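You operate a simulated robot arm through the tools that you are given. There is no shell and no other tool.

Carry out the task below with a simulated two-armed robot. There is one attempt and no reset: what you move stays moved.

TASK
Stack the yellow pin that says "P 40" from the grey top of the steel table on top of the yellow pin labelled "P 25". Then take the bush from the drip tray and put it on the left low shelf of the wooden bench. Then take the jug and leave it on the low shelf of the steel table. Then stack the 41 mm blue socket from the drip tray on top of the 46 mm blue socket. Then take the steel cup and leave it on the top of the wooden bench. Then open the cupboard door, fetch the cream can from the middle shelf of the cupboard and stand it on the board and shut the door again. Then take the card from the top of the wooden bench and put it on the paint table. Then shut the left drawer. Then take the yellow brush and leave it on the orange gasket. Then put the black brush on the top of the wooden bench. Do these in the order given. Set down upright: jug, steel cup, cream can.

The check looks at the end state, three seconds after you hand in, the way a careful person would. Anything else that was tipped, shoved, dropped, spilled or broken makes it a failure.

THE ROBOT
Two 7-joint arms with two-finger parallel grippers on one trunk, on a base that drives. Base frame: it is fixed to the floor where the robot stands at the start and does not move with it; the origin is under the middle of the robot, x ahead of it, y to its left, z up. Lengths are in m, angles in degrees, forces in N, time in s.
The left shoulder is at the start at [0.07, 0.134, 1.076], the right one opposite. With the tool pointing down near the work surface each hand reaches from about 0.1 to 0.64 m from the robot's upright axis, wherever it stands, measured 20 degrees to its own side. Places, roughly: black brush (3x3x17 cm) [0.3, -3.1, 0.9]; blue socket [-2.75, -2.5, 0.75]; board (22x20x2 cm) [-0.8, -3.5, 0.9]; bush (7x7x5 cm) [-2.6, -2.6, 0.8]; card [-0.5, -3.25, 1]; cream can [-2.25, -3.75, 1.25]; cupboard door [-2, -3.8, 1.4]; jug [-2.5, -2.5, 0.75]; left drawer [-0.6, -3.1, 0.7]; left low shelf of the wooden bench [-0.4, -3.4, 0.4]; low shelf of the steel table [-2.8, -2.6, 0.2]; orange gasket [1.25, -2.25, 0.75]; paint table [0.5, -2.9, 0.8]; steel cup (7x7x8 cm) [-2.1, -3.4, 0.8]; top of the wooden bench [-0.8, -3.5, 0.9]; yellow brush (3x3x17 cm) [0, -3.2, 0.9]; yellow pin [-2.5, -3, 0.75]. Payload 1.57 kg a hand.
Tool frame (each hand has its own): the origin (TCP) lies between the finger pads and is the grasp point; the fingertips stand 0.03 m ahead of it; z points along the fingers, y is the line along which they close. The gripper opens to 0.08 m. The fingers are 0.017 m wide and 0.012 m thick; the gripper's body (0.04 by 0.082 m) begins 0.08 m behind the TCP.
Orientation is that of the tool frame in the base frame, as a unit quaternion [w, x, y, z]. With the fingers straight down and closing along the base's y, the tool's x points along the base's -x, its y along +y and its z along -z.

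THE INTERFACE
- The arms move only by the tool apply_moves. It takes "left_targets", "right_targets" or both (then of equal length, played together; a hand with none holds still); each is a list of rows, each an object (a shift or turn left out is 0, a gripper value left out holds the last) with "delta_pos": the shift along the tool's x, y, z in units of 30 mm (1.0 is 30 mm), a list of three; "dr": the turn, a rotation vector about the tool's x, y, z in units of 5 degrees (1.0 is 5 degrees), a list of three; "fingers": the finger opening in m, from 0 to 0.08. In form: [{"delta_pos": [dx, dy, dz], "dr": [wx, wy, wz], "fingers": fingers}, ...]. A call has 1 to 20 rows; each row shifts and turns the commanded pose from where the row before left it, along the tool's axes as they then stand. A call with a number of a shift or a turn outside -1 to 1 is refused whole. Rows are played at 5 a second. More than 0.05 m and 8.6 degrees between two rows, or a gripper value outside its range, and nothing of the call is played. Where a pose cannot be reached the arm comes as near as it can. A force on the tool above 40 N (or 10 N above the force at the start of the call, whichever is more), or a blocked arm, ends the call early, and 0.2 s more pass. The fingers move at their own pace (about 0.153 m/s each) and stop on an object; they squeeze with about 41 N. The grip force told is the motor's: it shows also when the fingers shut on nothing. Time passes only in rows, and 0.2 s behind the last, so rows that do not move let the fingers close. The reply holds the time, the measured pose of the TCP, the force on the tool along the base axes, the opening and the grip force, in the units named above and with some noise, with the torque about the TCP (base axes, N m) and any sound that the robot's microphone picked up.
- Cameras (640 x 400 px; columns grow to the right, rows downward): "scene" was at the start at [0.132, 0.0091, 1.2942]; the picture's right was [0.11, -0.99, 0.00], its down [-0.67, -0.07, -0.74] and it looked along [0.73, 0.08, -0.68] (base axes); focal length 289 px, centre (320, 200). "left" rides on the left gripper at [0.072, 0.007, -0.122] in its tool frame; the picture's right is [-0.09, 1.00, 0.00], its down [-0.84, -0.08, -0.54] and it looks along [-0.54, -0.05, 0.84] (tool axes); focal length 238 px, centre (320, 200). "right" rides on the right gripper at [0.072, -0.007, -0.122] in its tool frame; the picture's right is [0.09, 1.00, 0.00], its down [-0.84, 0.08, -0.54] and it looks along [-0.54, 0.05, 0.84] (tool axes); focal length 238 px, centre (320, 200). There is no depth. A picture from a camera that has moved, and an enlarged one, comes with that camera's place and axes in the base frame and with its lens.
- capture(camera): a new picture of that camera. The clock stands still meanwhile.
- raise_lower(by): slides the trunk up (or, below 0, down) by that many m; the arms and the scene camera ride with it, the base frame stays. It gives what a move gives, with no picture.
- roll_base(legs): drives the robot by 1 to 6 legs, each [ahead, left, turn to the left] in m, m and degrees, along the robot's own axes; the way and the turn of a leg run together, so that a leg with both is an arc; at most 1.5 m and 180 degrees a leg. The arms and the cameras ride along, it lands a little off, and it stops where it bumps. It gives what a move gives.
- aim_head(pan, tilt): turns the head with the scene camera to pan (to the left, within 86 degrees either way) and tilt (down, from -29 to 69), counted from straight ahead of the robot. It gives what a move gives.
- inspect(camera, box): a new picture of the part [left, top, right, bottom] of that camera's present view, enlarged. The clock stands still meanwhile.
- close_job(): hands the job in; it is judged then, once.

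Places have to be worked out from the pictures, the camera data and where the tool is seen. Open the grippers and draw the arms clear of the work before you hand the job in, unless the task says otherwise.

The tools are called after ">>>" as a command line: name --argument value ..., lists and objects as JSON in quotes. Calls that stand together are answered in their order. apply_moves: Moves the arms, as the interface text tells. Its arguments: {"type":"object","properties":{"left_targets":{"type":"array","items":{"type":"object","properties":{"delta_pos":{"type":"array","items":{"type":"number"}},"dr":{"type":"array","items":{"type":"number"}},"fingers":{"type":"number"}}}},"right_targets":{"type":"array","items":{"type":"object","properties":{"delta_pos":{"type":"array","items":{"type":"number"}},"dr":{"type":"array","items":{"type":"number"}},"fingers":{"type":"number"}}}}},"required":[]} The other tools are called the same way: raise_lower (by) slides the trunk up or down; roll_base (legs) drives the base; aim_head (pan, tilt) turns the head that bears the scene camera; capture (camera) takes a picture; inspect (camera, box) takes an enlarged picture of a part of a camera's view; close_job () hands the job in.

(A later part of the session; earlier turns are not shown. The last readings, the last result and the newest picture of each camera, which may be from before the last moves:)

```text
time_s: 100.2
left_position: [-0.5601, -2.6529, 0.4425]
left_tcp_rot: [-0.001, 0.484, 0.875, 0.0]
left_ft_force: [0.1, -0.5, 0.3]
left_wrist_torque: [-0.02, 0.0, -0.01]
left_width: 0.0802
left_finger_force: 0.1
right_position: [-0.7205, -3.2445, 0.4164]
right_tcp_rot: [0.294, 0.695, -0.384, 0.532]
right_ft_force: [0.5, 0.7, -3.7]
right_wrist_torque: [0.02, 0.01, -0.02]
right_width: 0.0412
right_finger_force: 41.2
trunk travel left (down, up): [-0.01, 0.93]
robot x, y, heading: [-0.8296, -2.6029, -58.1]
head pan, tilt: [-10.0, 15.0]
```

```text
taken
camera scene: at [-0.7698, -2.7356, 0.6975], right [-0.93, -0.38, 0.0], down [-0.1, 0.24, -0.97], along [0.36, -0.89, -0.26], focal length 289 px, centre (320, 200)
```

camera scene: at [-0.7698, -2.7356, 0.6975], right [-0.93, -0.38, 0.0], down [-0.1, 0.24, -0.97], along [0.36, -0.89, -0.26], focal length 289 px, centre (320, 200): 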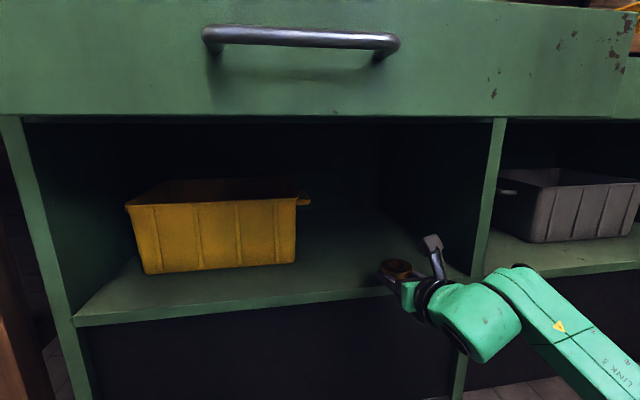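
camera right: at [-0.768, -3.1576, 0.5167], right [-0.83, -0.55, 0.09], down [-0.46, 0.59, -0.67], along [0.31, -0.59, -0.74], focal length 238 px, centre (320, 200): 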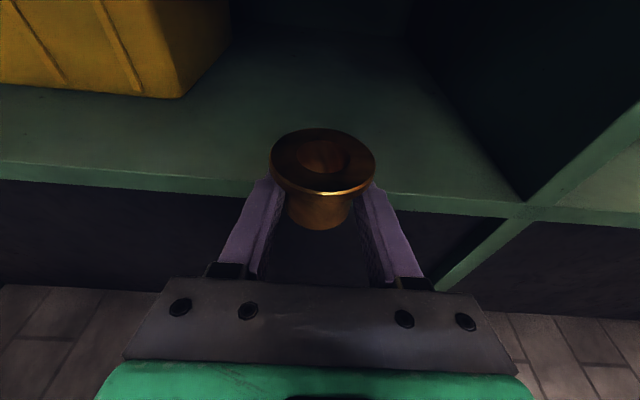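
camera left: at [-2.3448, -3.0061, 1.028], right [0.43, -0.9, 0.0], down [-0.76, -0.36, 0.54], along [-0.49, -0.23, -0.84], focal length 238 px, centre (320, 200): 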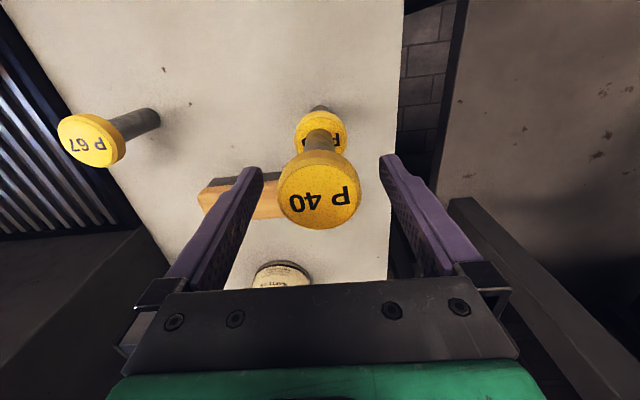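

The bush is 5–6 cm short of the shelf edge and well placed sideways. I drive 0.135 m further in.

>>> roll_base --legs '[[0.135, 0, 0]]'

>>> capture --camera "right"

>>> capture --camera "scene"

```text
time_s: 101.5
left_position: [-0.4898, -2.7656, 0.4424]
left_tcp_rot: [0.0, 0.484, 0.875, 0.0]
left_ft_force: [0.5, -0.7, -0.2]
left_wrist_torque: [0.02, -0.01, -0.01]
left_width: 0.0801
left_finger_force: 0.0
right_position: [-0.6496, -3.3583, 0.4152]
right_tcp_rot: [0.294, 0.695, -0.385, 0.532]
right_ft_force: [0.6, -0.1, -3.6]
right_wrist_torque: [0.07, 0.0, -0.01]
right_width: 0.0409
right_finger_force: 41.3
trunk travel left (down, up): [-0.01, 0.93]
robot x, y, heading: [-0.7594, -2.7206, -57.9]
head pan, tilt: [-10.0, 15.0]
```

```text
taken
camera right: at [-0.6979, -3.2703, 0.5167], right [-0.83, -0.55, 0.09], down [-0.46, 0.59, -0.67], along [0.31, -0.6, -0.74], focal length 238 px, centre (320, 200)
```

right: 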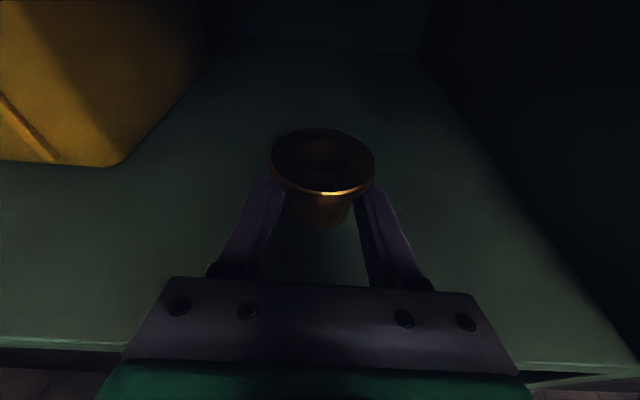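

```text
taken
camera scene: at [-0.6994, -2.8483, 0.6975], right [-0.93, -0.38, 0.0], down [-0.1, 0.24, -0.97], along [0.36, -0.9, -0.26], focal length 289 px, centre (320, 200)
```

scene: 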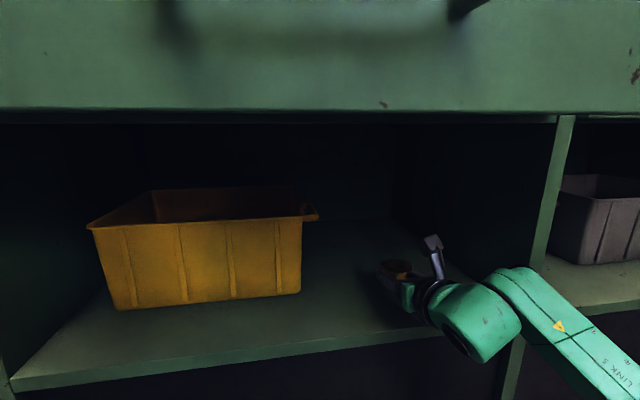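

The bush hangs over the shelf. I lower 24 mm, then creep down until I feel the shelf.

>>> apply_moves --right_targets '[{"delta_pos": [-0.386, 0, 0.104]}, {"delta_pos": [-0.386, 0, 0.104]}, {"delta_pos": [0, 0, 0]}]'

>>> apply_moves --right_targets '[{"delta_pos": [-0.064, 0, 0.017]}, {"delta_pos": [-0.064, 0, 0.017]}, {"delta_pos": [-0.064, 0, 0.017]}, {"delta_pos": [0, 0, 0]}]'

```text
time_s: 102.3
left_position: [-0.4913, -2.7656, 0.4417]
left_tcp_rot: [-0.001, 0.484, 0.875, 0.001]
left_ft_force: [0.0, 0.3, 0.5]
left_wrist_torque: [0.01, -0.01, 0.02]
left_width: 0.0801
left_finger_force: 0.1
right_position: [-0.65, -3.3575, 0.392]
right_tcp_rot: [0.296, 0.693, -0.385, 0.532]
right_ft_force: [0.0, -0.8, -4.1]
right_wrist_torque: [0.05, 0.01, 0.0]
right_width: 0.0412
right_finger_force: 40.8
trunk travel left (down, up): [-0.01, 0.93]
robot x, y, heading: [-0.7636, -2.7189, -58.0]
head pan, tilt: [-10.0, 15.0]
```

```text
time_s: 103.3
left_position: [-0.4905, -2.7663, 0.442]
left_tcp_rot: [-0.001, 0.484, 0.875, 0.0]
left_ft_force: [0.1, -0.3, -0.9]
left_wrist_torque: [-0.01, -0.02, 0.02]
left_width: 0.0799
left_finger_force: 0.0
right_position: [-0.6494, -3.3582, 0.3859]
right_tcp_rot: [0.295, 0.694, -0.385, 0.532]
right_ft_force: [-0.4, 0.2, -4.6]
right_wrist_torque: [0.03, 0.05, 0.0]
right_width: 0.0409
right_finger_force: 40.8
trunk travel left (down, up): [-0.01, 0.93]
robot x, y, heading: [-0.7607, -2.7185, -58.1]
head pan, tilt: [-10.0, 15.0]
```

No contact yet (z=0.386). I keep creeping down 2 mm a row.

>>> apply_moves --right_targets '[{"delta_pos": [-0.064, 0, 0.017]}, {"delta_pos": [-0.064, 0, 0.017]}, {"delta_pos": [0, 0, 0]}]'

>>> apply_moves --right_targets '[{"delta_pos": [-0.064, 0, 0.017]}, {"delta_pos": [0, 0, 0]}]'

>>> inspect --camera "scene" --box '[340, 220, 500, 350]'

```text
time_s: 104.1
left_position: [-0.4915, -2.7672, 0.4418]
left_tcp_rot: [0.001, 0.484, 0.875, 0.0]
left_ft_force: [-0.6, 0.2, -0.5]
left_wrist_torque: [0.0, 0.02, 0.0]
left_width: 0.0798
left_finger_force: 0.1
right_position: [-0.6492, -3.3574, 0.3832]
right_tcp_rot: [0.296, 0.694, -0.385, 0.532]
right_ft_force: [0.5, -0.8, -1.6]
right_wrist_torque: [-0.05, -0.03, 0.01]
right_width: 0.0412
right_finger_force: 40.8
trunk travel left (down, up): [-0.01, 0.93]
robot x, y, heading: [-0.7628, -2.7185, -58.2]
head pan, tilt: [-10.0, 15.0]
```

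```text
time_s: 104.7
left_position: [-0.4906, -2.7656, 0.4413]
left_tcp_rot: [0.0, 0.485, 0.875, 0.0]
left_ft_force: [-0.1, 0.5, -0.3]
left_wrist_torque: [0.01, 0.01, -0.01]
left_width: 0.0802
left_finger_force: 0.0
right_position: [-0.6492, -3.3578, 0.383]
right_tcp_rot: [0.296, 0.693, -0.383, 0.534]
right_ft_force: [2.8, -4.2, 7.4]
right_wrist_torque: [-0.31, -0.27, 0.01]
right_width: 0.041
right_finger_force: 41.2
trunk travel left (down, up): [-0.01, 0.93]
robot x, y, heading: [-0.7596, -2.7171, -57.9]
head pan, tilt: [-10.0, 15.0]
```

```text
3.08 times, centred on (420, 285) of scene
camera zoom: at [-0.6994, -2.8472, 0.6979], right [-0.93, -0.38, 0.0], down [-0.1, 0.24, -0.97], along [0.36, -0.9, -0.26], focal length 890 px, centre (12, -62)
```

zoom: 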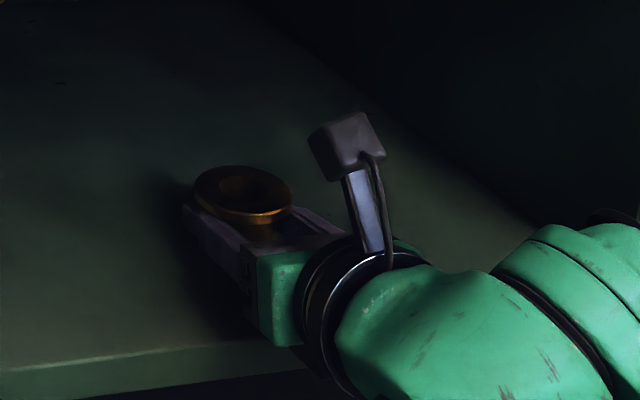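

Contact with the shelf. I ease up a millimetre and open the fingers gently.

>>> apply_moves --right_targets '[{"delta_pos": [0.04, 0, -0.011]}, {"delta_pos": [0, 0, 0]}, {"fingers": 0.05}, {"fingers": 0.065}, {"fingers": 0.08}, {"delta_pos": [0, 0, 0]}]'

>>> capture --camera "right"

```text
time_s: 106.1
left_position: [-0.4911, -2.7671, 0.4424]
left_tcp_rot: [0.001, 0.484, 0.875, 0.0]
left_ft_force: [0.0, 0.1, 0.4]
left_wrist_torque: [0.0, 0.02, 0.01]
left_width: 0.08
left_finger_force: 0.1
right_position: [-0.6504, -3.3568, 0.3814]
right_tcp_rot: [0.295, 0.694, -0.385, 0.531]
right_ft_force: [0.6, 0.1, -0.5]
right_wrist_torque: [-0.03, 0.02, -0.02]
right_width: 0.0798
right_finger_force: 0.0
trunk travel left (down, up): [-0.01, 0.93]
robot x, y, heading: [-0.7616, -2.7187, -58.0]
head pan, tilt: [-10.0, 15.0]
```

```text
taken
camera right: at [-0.6976, -3.2694, 0.4827], right [-0.83, -0.55, 0.09], down [-0.46, 0.59, -0.67], along [0.31, -0.6, -0.74], focal length 238 px, centre (320, 200)
```

right: 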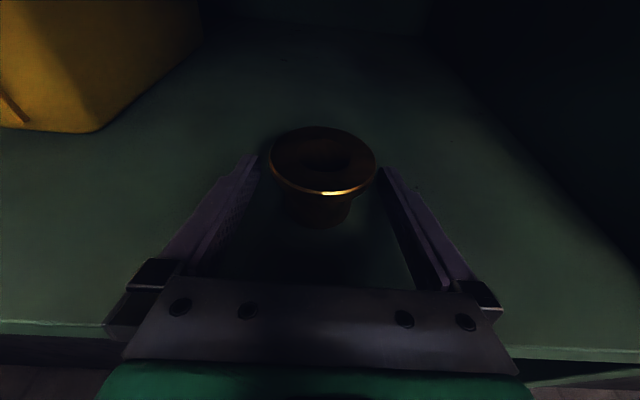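

The bush stands on the shelf. I back straight out and look at it.

>>> roll_base --legs '[[-0.25, 0, 0]]'

>>> capture --camera "scene"

>>> capture --camera "right"

```text
time_s: 107.9
left_position: [-0.6213, -2.5576, 0.4422]
left_tcp_rot: [0.0, 0.483, 0.875, 0.0]
left_ft_force: [0.1, 0.0, 0.0]
left_wrist_torque: [0.01, 0.01, 0.01]
left_width: 0.0799
left_finger_force: 0.0
right_position: [-0.7796, -3.1493, 0.3814]
right_tcp_rot: [0.294, 0.695, -0.384, 0.532]
right_ft_force: [-0.1, 0.3, -0.3]
right_wrist_torque: [0.0, 0.0, 0.01]
right_width: 0.0801
right_finger_force: 0.1
trunk travel left (down, up): [-0.01, 0.93]
robot x, y, heading: [-0.8916, -2.5137, -57.9]
head pan, tilt: [-10.0, 15.0]
```

```text
taken
camera scene: at [-0.8296, -2.6398, 0.6976], right [-0.93, -0.38, 0.0], down [-0.1, 0.24, -0.97], along [0.36, -0.89, -0.26], focal length 289 px, centre (320, 200)
```

scene: 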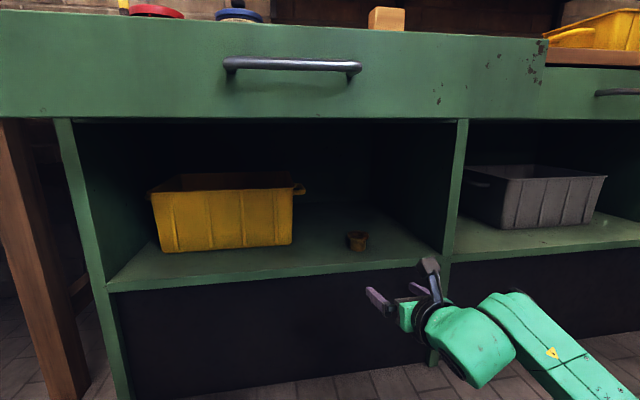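

```text
taken
camera right: at [-0.8266, -3.0613, 0.4827], right [-0.83, -0.55, 0.09], down [-0.46, 0.59, -0.67], along [0.32, -0.59, -0.74], focal length 238 px, centre (320, 200)
```

right: 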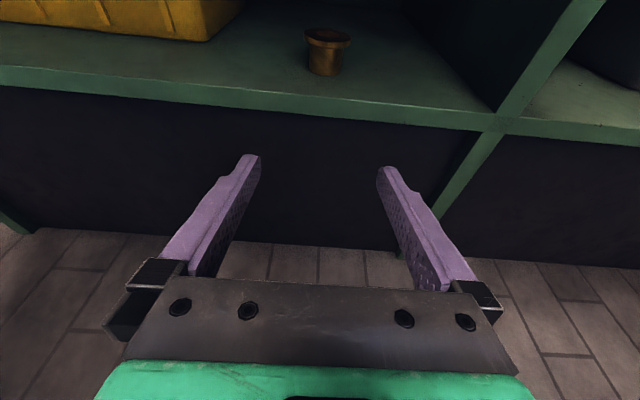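

The bush stands upright on the left low shelf. Next the jug: I back away from the bench, turn to the steel table, then raise the trunk.

>>> roll_base --legs '[[-0.35, 0, 0], [0, 0, -90.6], [0.35, -0.3, 0]]'

>>> raise_lower --by 0.55

>>> aim_head --pan -5 --tilt 25

>>> capture --camera "scene"

```text
time_s: 116.3
left_position: [-1.5689, -2.4314, 0.4424]
left_tcp_rot: [0.0, 0.955, 0.296, 0.0]
left_ft_force: [-0.2, -1.6, 0.0]
left_wrist_torque: [0.01, -0.02, 0.0]
left_width: 0.0801
left_finger_force: 0.0
right_position: [-2.1666, -2.2961, 0.382]
right_tcp_rot: [-0.581, -0.234, 0.759, -0.179]
right_ft_force: [0.0, -0.7, 0.7]
right_wrist_torque: [0.03, -0.02, 0.01]
right_width: 0.0802
right_finger_force: 0.1
trunk travel left (down, up): [-0.01, 0.93]
robot x, y, heading: [-1.5347, -2.1646, -145.7]
head pan, tilt: [-10.0, 15.0]
```

```text
refused: 0.55 is not a number from -0.4 to 0.4
```

```text
time_s: 117.0
left_position: [-1.5696, -2.4316, 0.4412]
left_tcp_rot: [0.0, 0.956, 0.294, 0.001]
left_ft_force: [-0.4, 0.4, -1.0]
left_wrist_torque: [-0.04, 0.03, 0.04]
left_width: 0.0802
left_finger_force: 0.1
right_position: [-2.1664, -2.2953, 0.3822]
right_tcp_rot: [-0.581, -0.234, 0.759, -0.179]
right_ft_force: [1.0, 0.2, 0.2]
right_wrist_torque: [0.03, 0.0, 0.0]
right_width: 0.0798
right_finger_force: 0.0
trunk travel left (down, up): [-0.01, 0.93]
robot x, y, heading: [-1.5345, -2.1585, -145.9]
head pan, tilt: [-5.0, 25.0]
```

```text
taken
camera scene: at [-1.6555, -2.2331, 0.6814], right [-0.49, 0.87, 0.0], down [0.37, 0.21, -0.91], along [-0.79, -0.44, -0.42], focal length 289 px, centre (320, 200)
```

scene: 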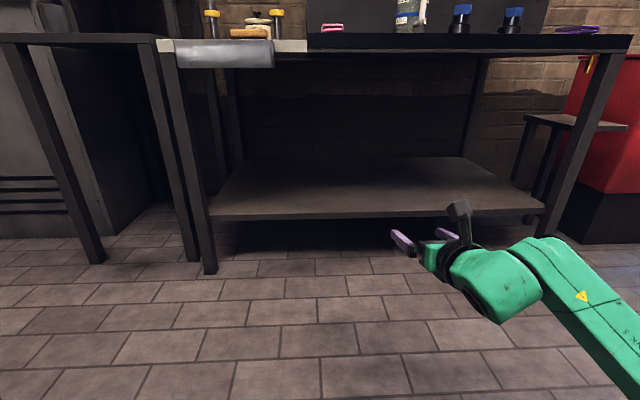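

I have a good view of the low shelf (z ≈ 0.217, set back ≈ 5 cm). I raise the trunk in two steps to work on the tray.

>>> raise_lower --by 0.4

>>> raise_lower --by 0.2

>>> aim_head --pan -5 --tilt 25

>>> capture --camera "scene"

```text
time_s: 120.8
left_position: [-1.5693, -2.4313, 0.8417]
left_tcp_rot: [0.0, 0.955, 0.296, 0.0]
left_ft_force: [0.4, 0.4, 0.2]
left_wrist_torque: [-0.04, 0.0, -0.04]
left_width: 0.0799
left_finger_force: 0.1
right_position: [-2.1661, -2.2957, 0.7813]
right_tcp_rot: [-0.581, -0.234, 0.758, -0.18]
right_ft_force: [-0.3, -0.5, -0.4]
right_wrist_torque: [-0.01, 0.0, 0.02]
right_width: 0.0798
right_finger_force: 0.1
trunk travel left (down, up): [-0.41, 0.53]
robot x, y, heading: [-1.5297, -2.1579, -145.7]
head pan, tilt: [-5.0, 25.0]
```

```text
time_s: 123.0
left_position: [-1.569, -2.4304, 1.0429]
left_tcp_rot: [0.0, 0.955, 0.296, 0.0]
left_ft_force: [-0.2, -0.4, 0.3]
left_wrist_torque: [-0.04, -0.04, 0.02]
left_width: 0.0801
left_finger_force: 0.0
right_position: [-2.1668, -2.2963, 0.9804]
right_tcp_rot: [-0.581, -0.234, 0.759, -0.179]
right_ft_force: [-0.2, -0.1, -0.4]
right_wrist_torque: [0.02, -0.03, 0.0]
right_width: 0.0799
right_finger_force: 0.1
trunk travel left (down, up): [-0.61, 0.33]
robot x, y, heading: [-1.5352, -2.1606, -145.8]
head pan, tilt: [-5.0, 25.0]
```

```text
time_s: 123.6
left_position: [-1.5692, -2.4316, 1.0418]
left_tcp_rot: [0.0, 0.955, 0.295, -0.001]
left_ft_force: [0.6, 0.2, -0.3]
left_wrist_torque: [-0.01, 0.02, -0.01]
left_width: 0.0798
left_finger_force: 0.0
right_position: [-2.1664, -2.295, 0.9813]
right_tcp_rot: [-0.58, -0.235, 0.759, -0.18]
right_ft_force: [0.6, -0.6, 0.0]
right_wrist_torque: [-0.02, 0.02, -0.01]
right_width: 0.08
right_finger_force: 0.0
trunk travel left (down, up): [-0.61, 0.33]
robot x, y, heading: [-1.5326, -2.1579, -145.7]
head pan, tilt: [-5.0, 25.0]
```

```text
taken
camera scene: at [-1.6555, -2.2332, 1.2813], right [-0.49, 0.87, 0.0], down [0.37, 0.21, -0.91], along [-0.79, -0.44, -0.42], focal length 289 px, centre (320, 200)
```

scene: 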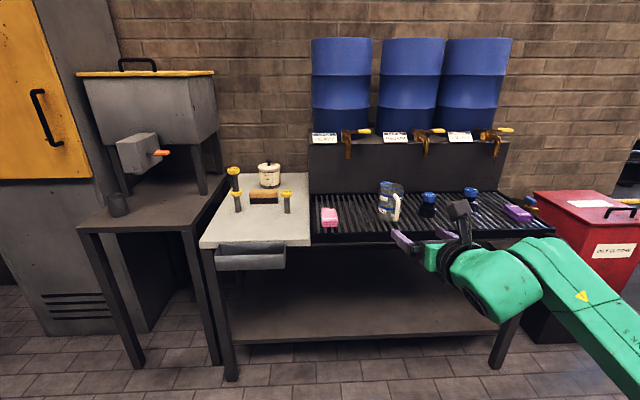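

The pin stack still stands. I zoom in on the jug and its handle.

>>> inspect --camera "scene" --box '[360, 165, 420, 230]'

>>> capture --camera "right"

```text
6.15 times, centred on (390, 198) of scene
camera zoom: at [-1.6555, -2.2332, 1.2813], right [-0.49, 0.87, 0.0], down [0.37, 0.21, -0.91], along [-0.79, -0.44, -0.42], focal length 1781 px, centre (-111, 215)
```

zoom: 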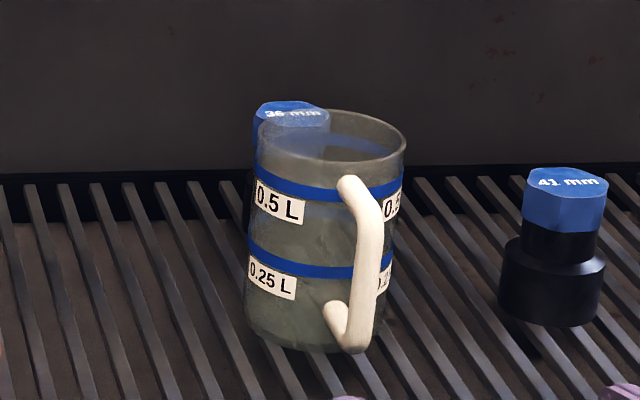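

```text
taken
camera right: at [-2.0808, -2.2448, 1.0827], right [-0.58, 0.81, 0.09], down [0.57, 0.48, -0.67], along [-0.58, -0.34, -0.74], focal length 238 px, centre (320, 200)
```

right: 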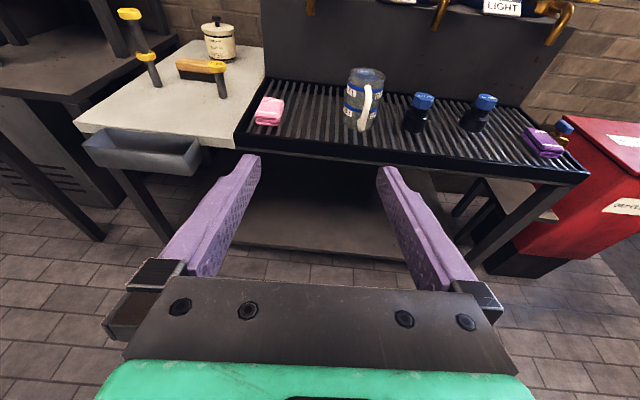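

The handle points straight toward the table front (direction ≈ 31°), bar at about (-2.58,-2.44), z≈0.82; the jug looks empty. I pitch the right hand to 45° down and drive to a pre-grasp stand.

>>> apply_moves --right_targets '[{"dr": [0, -1, 0]}, {"dr": [0, -1, 0]}, {"dr": [0, -1, 0]}, {"dr": [0, -1, 0]}, {"dr": [0, -1, 0]}, {"dr": [0, -1, 0]}, {"delta_pos": [0, 0, 0]}]'

>>> roll_base --legs '[[0.315, -0.102, -2.8]]'

>>> raise_lower --by -0.08

>>> capture --camera "right"

>>> capture --camera "scene"

```text
time_s: 125.2
left_position: [-1.5693, -2.4315, 1.0435]
left_tcp_rot: [0.0, 0.955, 0.296, -0.001]
left_ft_force: [1.0, 1.0, 0.0]
left_wrist_torque: [0.0, 0.01, 0.04]
left_width: 0.0799
left_finger_force: 0.1
right_position: [-2.1646, -2.2967, 0.9819]
right_tcp_rot: [-0.364, -0.273, 0.883, -0.112]
right_ft_force: [0.1, -0.1, 0.5]
right_wrist_torque: [0.01, 0.0, 0.03]
right_width: 0.0801
right_finger_force: 0.1
trunk travel left (down, up): [-0.61, 0.33]
robot x, y, heading: [-1.534, -2.1608, -145.7]
head pan, tilt: [-5.0, 25.0]
```

```text
time_s: 127.4
left_position: [-1.898, -2.5163, 1.0426]
left_tcp_rot: [0.0, 0.962, 0.273, 0.0]
left_ft_force: [-0.2, 0.2, -0.7]
left_wrist_torque: [0.02, -0.02, -0.02]
left_width: 0.0801
left_finger_force: 0.0
right_position: [-2.4872, -2.3513, 0.9836]
right_tcp_rot: [-0.367, -0.251, 0.889, -0.104]
right_ft_force: [0.2, -0.6, -1.0]
right_wrist_torque: [-0.01, 0.0, -0.03]
right_width: 0.08
right_finger_force: 0.0
trunk travel left (down, up): [-0.61, 0.33]
robot x, y, heading: [-1.847, -2.2501, -148.4]
head pan, tilt: [-5.0, 25.0]
```

```text
time_s: 128.5
left_position: [-1.8972, -2.5168, 0.9624]
left_tcp_rot: [0.0, 0.962, 0.273, 0.001]
left_ft_force: [-0.2, -0.1, 0.2]
left_wrist_torque: [-0.01, 0.01, 0.01]
left_width: 0.08
left_finger_force: 0.1
right_position: [-2.4878, -2.3533, 0.9029]
right_tcp_rot: [-0.369, -0.252, 0.889, -0.104]
right_ft_force: [-0.4, 0.5, -0.8]
right_wrist_torque: [0.0, -0.01, -0.02]
right_width: 0.08
right_finger_force: 0.0
trunk travel left (down, up): [-0.53, 0.41]
robot x, y, heading: [-1.85, -2.2492, -148.4]
head pan, tilt: [-5.0, 25.0]
```

```text
taken
camera right: at [-2.4539, -2.3394, 1.0395], right [-0.58, 0.81, 0.07], down [0.79, 0.58, -0.21], along [-0.21, -0.07, -0.98], focal length 238 px, centre (320, 200)
```

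right: 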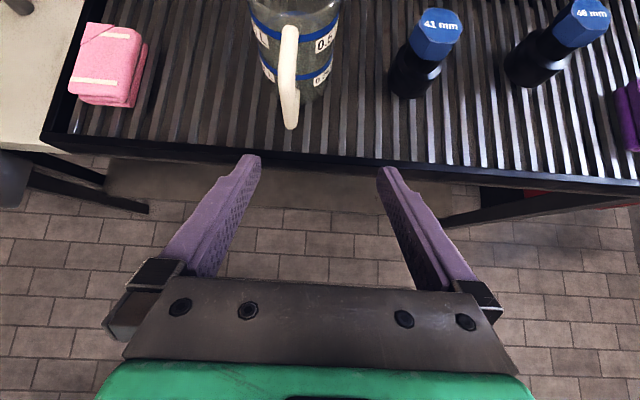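

```text
taken
camera scene: at [-1.9744, -2.3138, 1.2014], right [-0.45, 0.89, 0.0], down [0.38, 0.19, -0.91], along [-0.81, -0.41, -0.42], focal length 289 px, centre (320, 200)
```

scene: 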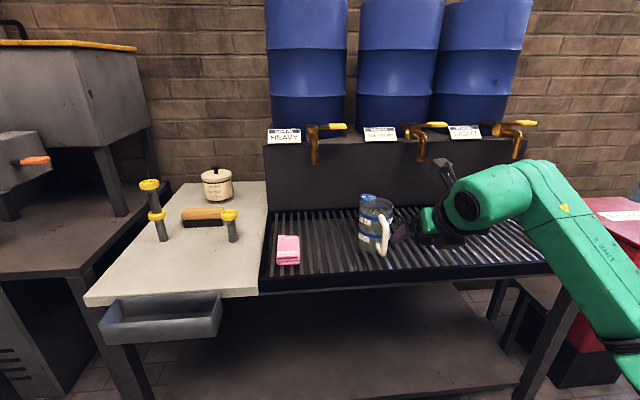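

I enlarge the wrist view to see the handle's exact shape.

>>> inspect --camera "right" --box '[230, 0, 350, 140]'

>>> inspect --camera "scene" --box '[340, 180, 420, 265]'

```text
2.86 times, centred on (290, 70) of right
camera zoom: at [-2.4539, -2.3394, 1.0395], right [-0.58, 0.81, 0.07], down [0.79, 0.58, -0.21], along [-0.21, -0.07, -0.98], focal length 681 px, centre (406, 571)
```

zoom: 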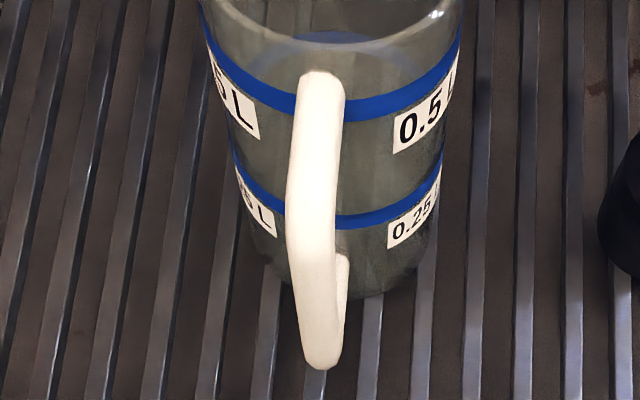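

```text
4.71 times, centred on (380, 222) of scene
camera zoom: at [-1.9744, -2.3138, 1.2014], right [-0.45, 0.89, 0.0], down [0.38, 0.19, -0.91], along [-0.81, -0.41, -0.42], focal length 1362 px, centre (38, 94)
```

zoom: 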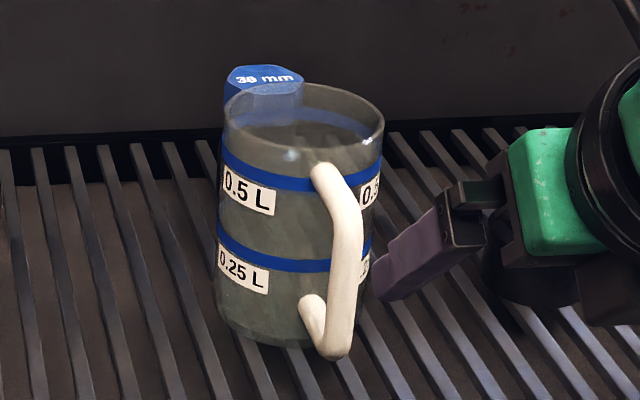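

Bar mid-point ≈ (-2.573,-2.443,0.822), leaning inward at the top, jug axis ≈ (-2.637,-2.482). I line the hand up sideways and come in part of the way along the finger axis.

>>> apply_moves --right_targets '[{"delta_pos": [0.41, -0.525, 0], "fingers": 0.08}, {"delta_pos": [0.41, -0.525, 0]}, {"delta_pos": [0, 0, 0.8]}, {"delta_pos": [0, 0, 0.8]}, {"delta_pos": [0, 0, 0.8]}, {"delta_pos": [0, 0, 0]}]'

>>> capture --camera "right"

>>> capture --camera "scene"

```text
time_s: 129.9
left_position: [-1.8966, -2.5165, 0.9625]
left_tcp_rot: [0.0, 0.962, 0.272, -0.001]
left_ft_force: [-0.5, 0.4, 0.1]
left_wrist_torque: [0.0, 0.03, 0.01]
left_width: 0.0799
left_finger_force: 0.0
right_position: [-2.5276, -2.4131, 0.8693]
right_tcp_rot: [-0.369, -0.251, 0.889, -0.105]
right_ft_force: [0.5, -0.4, -0.3]
right_wrist_torque: [0.0, 0.04, 0.03]
right_width: 0.0798
right_finger_force: 0.1
trunk travel left (down, up): [-0.53, 0.41]
robot x, y, heading: [-1.8461, -2.2464, -148.5]
head pan, tilt: [-5.0, 25.0]
```

```text
taken
camera right: at [-2.4941, -2.4003, 1.0053], right [-0.58, 0.81, 0.07], down [0.79, 0.58, -0.21], along [-0.21, -0.07, -0.98], focal length 238 px, centre (320, 200)
```

right: 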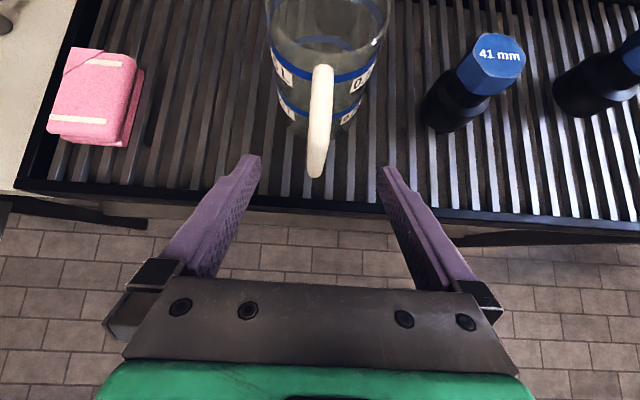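

```text
taken
camera scene: at [-1.9742, -2.3137, 1.2014], right [-0.45, 0.89, 0.0], down [0.38, 0.19, -0.91], along [-0.81, -0.41, -0.42], focal length 289 px, centre (320, 200)
```

scene: 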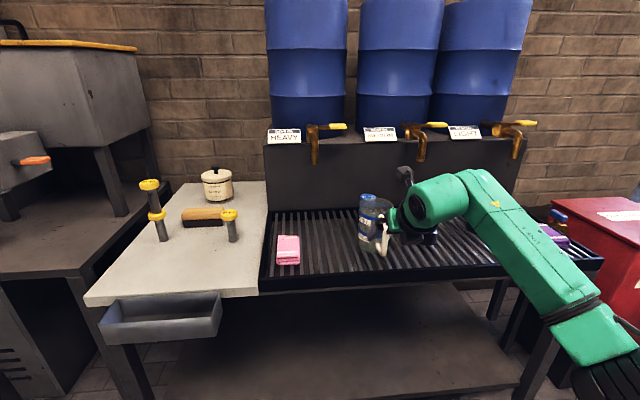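

The bar is centred between the fingers. I advance 60 mm more along the finger axis and look again.

>>> apply_moves --right_targets '[{"delta_pos": [0.03, -0.02, 0.7]}, {"delta_pos": [0.03, -0.02, 0.7]}, {"delta_pos": [0.02, -0.01, 0.6]}, {"delta_pos": [0, 0, 0]}]'

>>> capture --camera "right"

>>> inspect --camera "scene" --box '[340, 180, 420, 265]'

```text
time_s: 130.9
left_position: [-1.8981, -2.5157, 0.9612]
left_tcp_rot: [0.0, 0.962, 0.273, 0.0]
left_ft_force: [-0.5, -0.3, -0.1]
left_wrist_torque: [-0.01, -0.02, -0.02]
left_width: 0.0799
left_finger_force: 0.0
right_position: [-2.5636, -2.4379, 0.8277]
right_tcp_rot: [-0.369, -0.252, 0.889, -0.104]
right_ft_force: [0.1, -0.1, 0.7]
right_wrist_torque: [-0.01, 0.03, -0.01]
right_width: 0.08
right_finger_force: 0.0
trunk travel left (down, up): [-0.53, 0.41]
robot x, y, heading: [-1.8501, -2.2455, -148.7]
head pan, tilt: [-5.0, 25.0]
```

```text
taken
camera right: at [-2.5314, -2.4264, 0.9647], right [-0.58, 0.81, 0.07], down [0.79, 0.58, -0.21], along [-0.21, -0.07, -0.98], focal length 238 px, centre (320, 200)
```

right: 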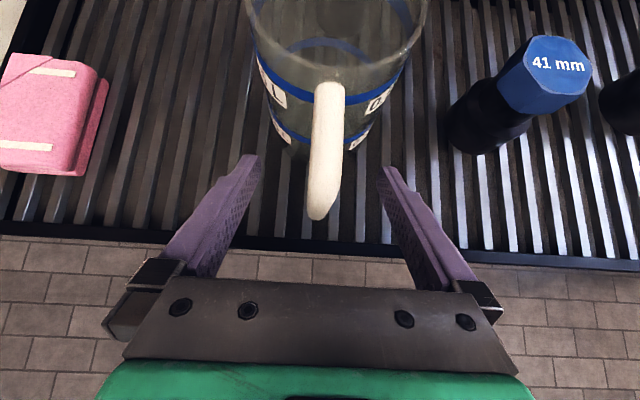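

```text
4.71 times, centred on (380, 222) of scene
camera zoom: at [-1.9743, -2.3137, 1.2014], right [-0.45, 0.89, 0.0], down [0.38, 0.19, -0.91], along [-0.81, -0.41, -0.42], focal length 1362 px, centre (38, 94)
```

zoom: 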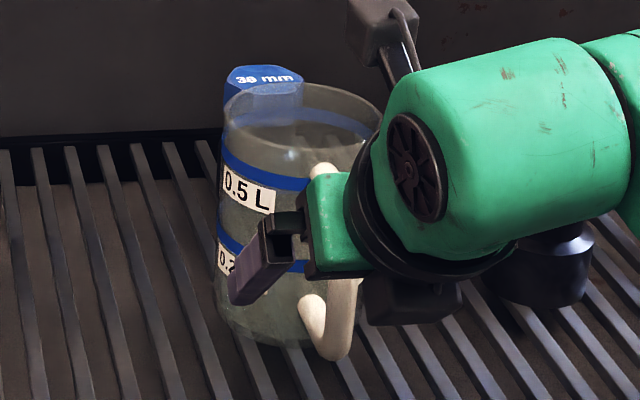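

The bar is about 1 cm ahead of the grasp point and centred. I go 4 mm further and close on it.

>>> apply_moves --right_targets '[{"delta_pos": [0, 0, 0.14]}, {"delta_pos": [0, 0, 0], "fingers": 0.04}, {"delta_pos": [0, 0, 0], "fingers": 0.03}, {"fingers": 0.02}, {"fingers": 0.01}, {"delta_pos": [0, 0, 0]}, {"delta_pos": [0, 0, 0]}]'

>>> capture --camera "right"

```text
time_s: 132.5
left_position: [-1.8978, -2.5174, 0.961]
left_tcp_rot: [0.001, 0.962, 0.273, 0.0]
left_ft_force: [0.5, 0.5, 0.4]
left_wrist_torque: [-0.01, 0.01, -0.02]
left_width: 0.0801
left_finger_force: 0.1
right_position: [-2.5665, -2.4408, 0.8247]
right_tcp_rot: [-0.368, -0.251, 0.889, -0.103]
right_ft_force: [-0.6, -0.8, 0.3]
right_wrist_torque: [-0.06, 0.07, 0.03]
right_width: 0.0146
right_finger_force: 30.8
trunk travel left (down, up): [-0.53, 0.41]
robot x, y, heading: [-1.8525, -2.2472, -148.5]
head pan, tilt: [-5.0, 25.0]
```

```text
taken
camera right: at [-2.5338, -2.4283, 0.9615], right [-0.58, 0.81, 0.07], down [0.79, 0.58, -0.21], along [-0.21, -0.07, -0.98], focal length 238 px, centre (320, 200)
```

right: 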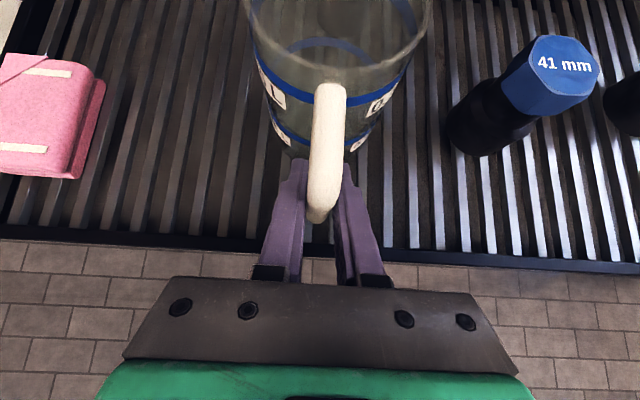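

Handle gripped (15 mm). I command full closing and lift only 6 mm as a test, watching for tilt.

>>> apply_moves --right_targets '[{"fingers": 0.0}, {"delta_pos": [0, 0, 0]}, {"delta_pos": [0.07, 0, -0.07]}, {"delta_pos": [0.07, 0, -0.07]}, {"delta_pos": [0, 0, 0]}]'

>>> capture --camera "right"

>>> inspect --camera "scene" --box '[340, 180, 420, 265]'

```text
time_s: 133.7
left_position: [-1.899, -2.5162, 0.9607]
left_tcp_rot: [0.0, 0.962, 0.272, 0.0]
left_ft_force: [-0.3, -0.5, -0.1]
left_wrist_torque: [0.0, 0.05, 0.01]
left_width: 0.0804
left_finger_force: 0.2
right_position: [-2.5686, -2.441, 0.8294]
right_tcp_rot: [-0.368, -0.251, 0.889, -0.104]
right_ft_force: [0.1, -0.4, -1.5]
right_wrist_torque: [0.04, -0.13, 0.0]
right_width: 0.0146
right_finger_force: 30.5
trunk travel left (down, up): [-0.53, 0.41]
robot x, y, heading: [-1.8482, -2.2462, -148.4]
head pan, tilt: [-5.0, 25.0]
```

```text
taken
camera right: at [-2.535, -2.4287, 0.9674], right [-0.58, 0.81, 0.06], down [0.79, 0.58, -0.21], along [-0.21, -0.07, -0.98], focal length 238 px, centre (320, 200)
```

right: 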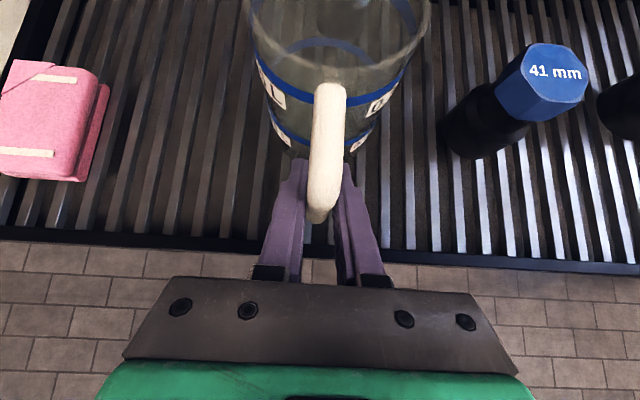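

```text
4.71 times, centred on (380, 222) of scene
camera zoom: at [-1.9752, -2.3141, 1.2012], right [-0.45, 0.89, 0.0], down [0.38, 0.19, -0.91], along [-0.81, -0.41, -0.42], focal length 1362 px, centre (38, 94)
```

zoom: 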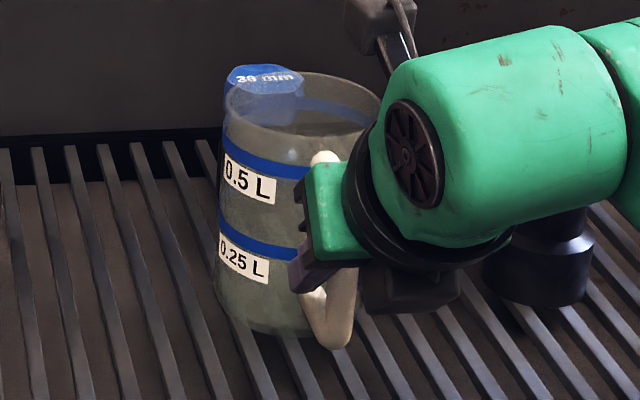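

The jug comes up with the hand, level, weighing only about 1.5 N – it holds well. I lift 60 mm more and check.

>>> apply_moves --right_targets '[{"delta_pos": [0.25, 0, -0.25]}, {"delta_pos": [0.4, 0, -0.4]}, {"delta_pos": [0.4, 0, -0.4]}, {"delta_pos": [0.35, 0, -0.35]}, {"delta_pos": [0, 0, 0]}]'

>>> capture --camera "right"

>>> inspect --camera "scene" --box '[330, 150, 450, 265]'

```text
time_s: 134.9
left_position: [-1.899, -2.5172, 0.9619]
left_tcp_rot: [-0.001, 0.962, 0.272, 0.001]
left_ft_force: [-0.5, -0.7, -0.3]
left_wrist_torque: [0.02, 0.0, 0.0]
left_width: 0.0797
left_finger_force: 0.1
right_position: [-2.5684, -2.4408, 0.891]
right_tcp_rot: [-0.367, -0.252, 0.889, -0.105]
right_ft_force: [0.0, -1.1, -2.0]
right_wrist_torque: [0.06, -0.1, 0.02]
right_width: 0.0143
right_finger_force: 30.6
trunk travel left (down, up): [-0.53, 0.41]
robot x, y, heading: [-1.8491, -2.2431, -148.5]
head pan, tilt: [-5.0, 25.0]
```

```text
taken
camera right: at [-2.5352, -2.4272, 1.0273], right [-0.58, 0.81, 0.07], down [0.79, 0.58, -0.21], along [-0.21, -0.07, -0.98], focal length 238 px, centre (320, 200)
```

right: 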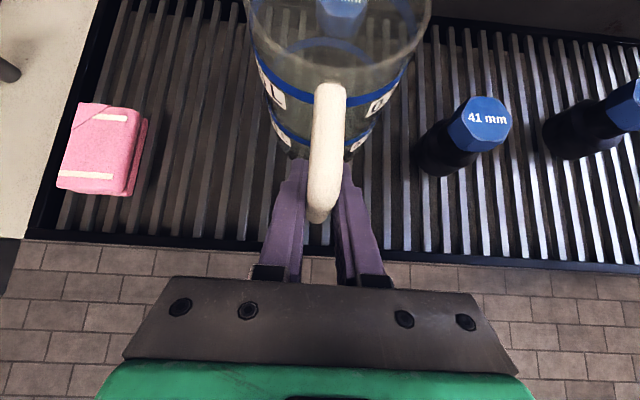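

```text
3.48 times, centred on (390, 208) of scene
camera zoom: at [-1.9753, -2.314, 1.2012], right [-0.45, 0.89, 0.0], down [0.38, 0.19, -0.91], along [-0.81, -0.41, -0.42], focal length 1007 px, centre (76, 174)
```

zoom: 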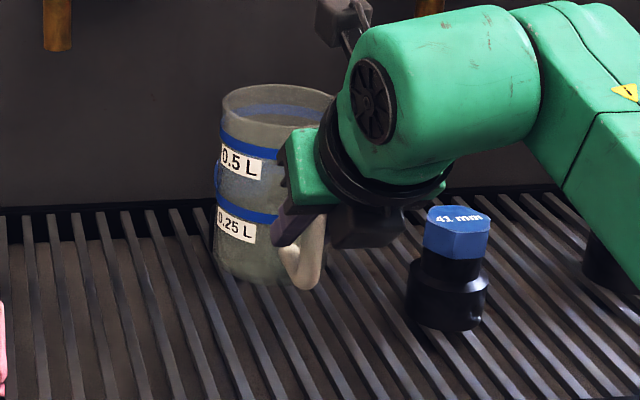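

The jug is level and empty, held firmly. I back off 0.32 m and lower the trunk toward the low shelf.

>>> roll_base --legs '[[-0.32, 0, 0]]'

>>> raise_lower --by -0.4

>>> raise_lower --by -0.11

>>> aim_head --pan -15 --tilt 20

>>> capture --camera "scene"

>>> capture --camera "right"

```text
time_s: 137.1
left_position: [-1.6193, -2.3443, 0.9623]
left_tcp_rot: [0.0, 0.961, 0.275, 0.0]
left_ft_force: [-0.5, 0.1, -0.1]
left_wrist_torque: [0.0, 0.0, 0.01]
left_width: 0.0802
left_finger_force: 0.1
right_position: [-2.2885, -2.2726, 0.8902]
right_tcp_rot: [-0.368, -0.253, 0.889, -0.105]
right_ft_force: [-0.3, 0.3, -2.9]
right_wrist_torque: [0.07, -0.13, -0.03]
right_width: 0.0145
right_finger_force: 31.0
trunk travel left (down, up): [-0.53, 0.41]
robot x, y, heading: [-1.5713, -2.0754, -148.2]
head pan, tilt: [-5.0, 25.0]
```

```text
time_s: 140.9
left_position: [-1.6186, -2.3435, 0.5617]
left_tcp_rot: [0.0, 0.962, 0.275, 0.0]
left_ft_force: [0.2, -0.3, 0.0]
left_wrist_torque: [-0.01, -0.01, -0.03]
left_width: 0.0799
left_finger_force: 0.1
right_position: [-2.2894, -2.2721, 0.4894]
right_tcp_rot: [-0.367, -0.254, 0.889, -0.105]
right_ft_force: [-0.2, 0.4, -1.9]
right_wrist_torque: [0.05, -0.1, 0.0]
right_width: 0.015
right_finger_force: 30.8
trunk travel left (down, up): [-0.13, 0.81]
robot x, y, heading: [-1.5698, -2.0734, -148.2]
head pan, tilt: [-5.0, 25.0]
```

```text
time_s: 142.3
left_position: [-1.6179, -2.3432, 0.4509]
left_tcp_rot: [0.0, 0.962, 0.275, 0.0]
left_ft_force: [-0.5, 0.1, 0.1]
left_wrist_torque: [-0.02, 0.0, 0.0]
left_width: 0.0799
left_finger_force: 0.1
right_position: [-2.2904, -2.2724, 0.3813]
right_tcp_rot: [-0.367, -0.253, 0.889, -0.105]
right_ft_force: [-0.2, 0.3, -1.7]
right_wrist_torque: [0.09, -0.12, 0.01]
right_width: 0.0143
right_finger_force: 30.6
trunk travel left (down, up): [-0.02, 0.92]
robot x, y, heading: [-1.5736, -2.0764, -148.2]
head pan, tilt: [-5.0, 25.0]
```

```text
time_s: 143.1
left_position: [-1.619, -2.344, 0.4514]
left_tcp_rot: [0.0, 0.961, 0.275, 0.0]
left_ft_force: [-1.1, -0.6, -0.3]
left_wrist_torque: [0.01, -0.04, 0.02]
left_width: 0.0797
left_finger_force: 0.0
right_position: [-2.2884, -2.2726, 0.3807]
right_tcp_rot: [-0.367, -0.254, 0.889, -0.104]
right_ft_force: [0.3, 0.4, -2.7]
right_wrist_torque: [0.07, -0.11, -0.02]
right_width: 0.0148
right_finger_force: 29.9
trunk travel left (down, up): [-0.02, 0.92]
robot x, y, heading: [-1.5692, -2.0733, -148.0]
head pan, tilt: [-15.0, 20.0]
```

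```text
taken
camera scene: at [-1.7036, -2.1281, 0.6993], right [-0.29, 0.96, 0.0], down [0.33, 0.1, -0.94], along [-0.9, -0.27, -0.34], focal length 289 px, centre (320, 200)
```

scene: 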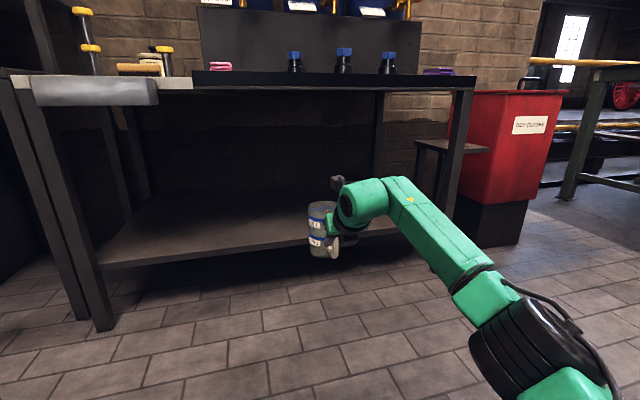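

```text
taken
camera right: at [-2.256, -2.259, 0.5173], right [-0.58, 0.81, 0.07], down [0.79, 0.58, -0.21], along [-0.21, -0.07, -0.98], focal length 238 px, centre (320, 200)
```

right: 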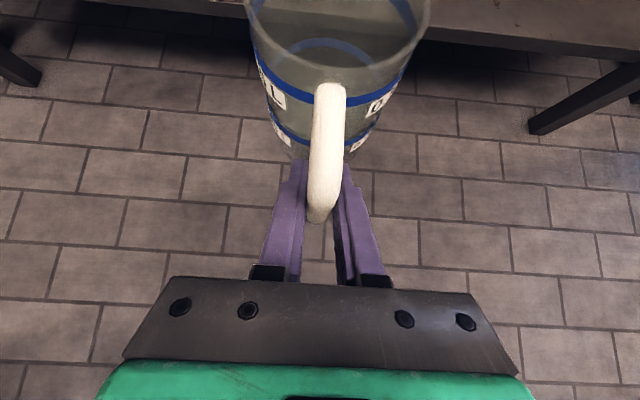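

The jug hangs at base height ≈ 0.305, shelf ≈ 0.217. I drive forward 0.2 m and check the shelf edge against the jug.

>>> roll_base --legs '[[0.2, 0, 0]]'

>>> capture --camera "scene"

>>> capture --camera "right"

```text
time_s: 144.7
left_position: [-1.787, -2.4484, 0.4516]
left_tcp_rot: [0.0, 0.962, 0.274, 0.0]
left_ft_force: [0.6, -0.8, 0.8]
left_wrist_torque: [-0.04, 0.0, 0.02]
left_width: 0.0801
left_finger_force: 0.0
right_position: [-2.4578, -2.3738, 0.3804]
right_tcp_rot: [-0.367, -0.253, 0.889, -0.105]
right_ft_force: [0.0, -0.9, -1.7]
right_wrist_torque: [0.06, -0.11, 0.02]
right_width: 0.0146
right_finger_force: 31.1
trunk travel left (down, up): [-0.02, 0.92]
robot x, y, heading: [-1.7411, -2.1763, -148.4]
head pan, tilt: [-15.0, 20.0]
```

```text
taken
camera scene: at [-1.8718, -2.2316, 0.6994], right [-0.29, 0.96, 0.0], down [0.33, 0.1, -0.94], along [-0.9, -0.27, -0.34], focal length 289 px, centre (320, 200)
```

scene: 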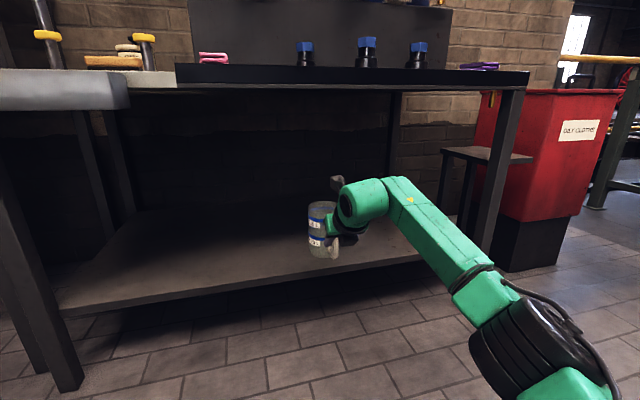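

```text
taken
camera right: at [-2.4247, -2.3603, 0.5173], right [-0.58, 0.81, 0.07], down [0.79, 0.58, -0.21], along [-0.21, -0.07, -0.98], focal length 238 px, centre (320, 200)
```

right: 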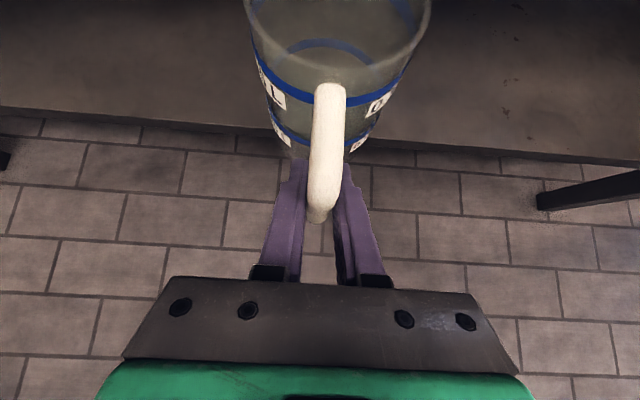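

The shelf edge is ≈ 0.126 m ahead of the grip point, i.e. the jug axis is still 4–5 cm short. I drive 0.13 m more.

>>> roll_base --legs '[[0.13, 0, 0]]'

>>> capture --camera "right"

>>> capture --camera "scene"

```text
time_s: 145.9
left_position: [-1.897, -2.5162, 0.4518]
left_tcp_rot: [0.0, 0.962, 0.274, 0.0]
left_ft_force: [0.1, -0.9, 0.2]
left_wrist_torque: [0.0, -0.01, -0.01]
left_width: 0.0801
left_finger_force: 0.1
right_position: [-2.5676, -2.4442, 0.3802]
right_tcp_rot: [-0.367, -0.253, 0.889, -0.105]
right_ft_force: [0.3, -0.2, -3.6]
right_wrist_torque: [0.09, -0.11, -0.02]
right_width: 0.0146
right_finger_force: 30.5
trunk travel left (down, up): [-0.02, 0.92]
robot x, y, heading: [-1.8499, -2.2472, -148.2]
head pan, tilt: [-15.0, 20.0]
```

```text
taken
camera right: at [-2.5345, -2.4315, 0.5172], right [-0.58, 0.81, 0.07], down [0.79, 0.58, -0.21], along [-0.21, -0.07, -0.98], focal length 238 px, centre (320, 200)
```

right: 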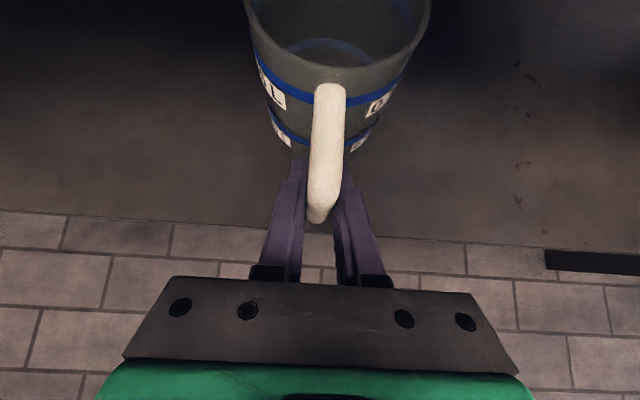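

```text
taken
camera scene: at [-1.9821, -2.3007, 0.6994], right [-0.29, 0.96, 0.0], down [0.33, 0.1, -0.94], along [-0.9, -0.27, -0.34], focal length 289 px, centre (320, 200)
```

scene: 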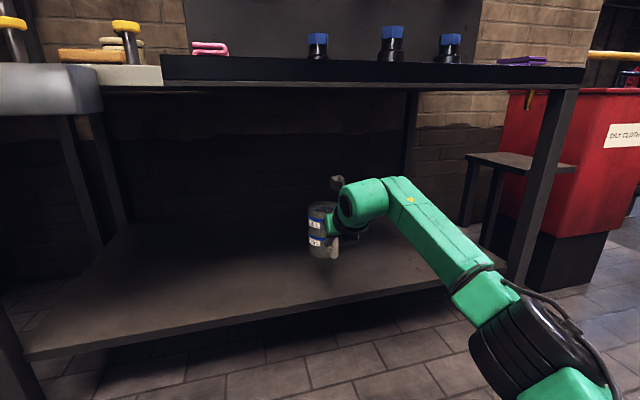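

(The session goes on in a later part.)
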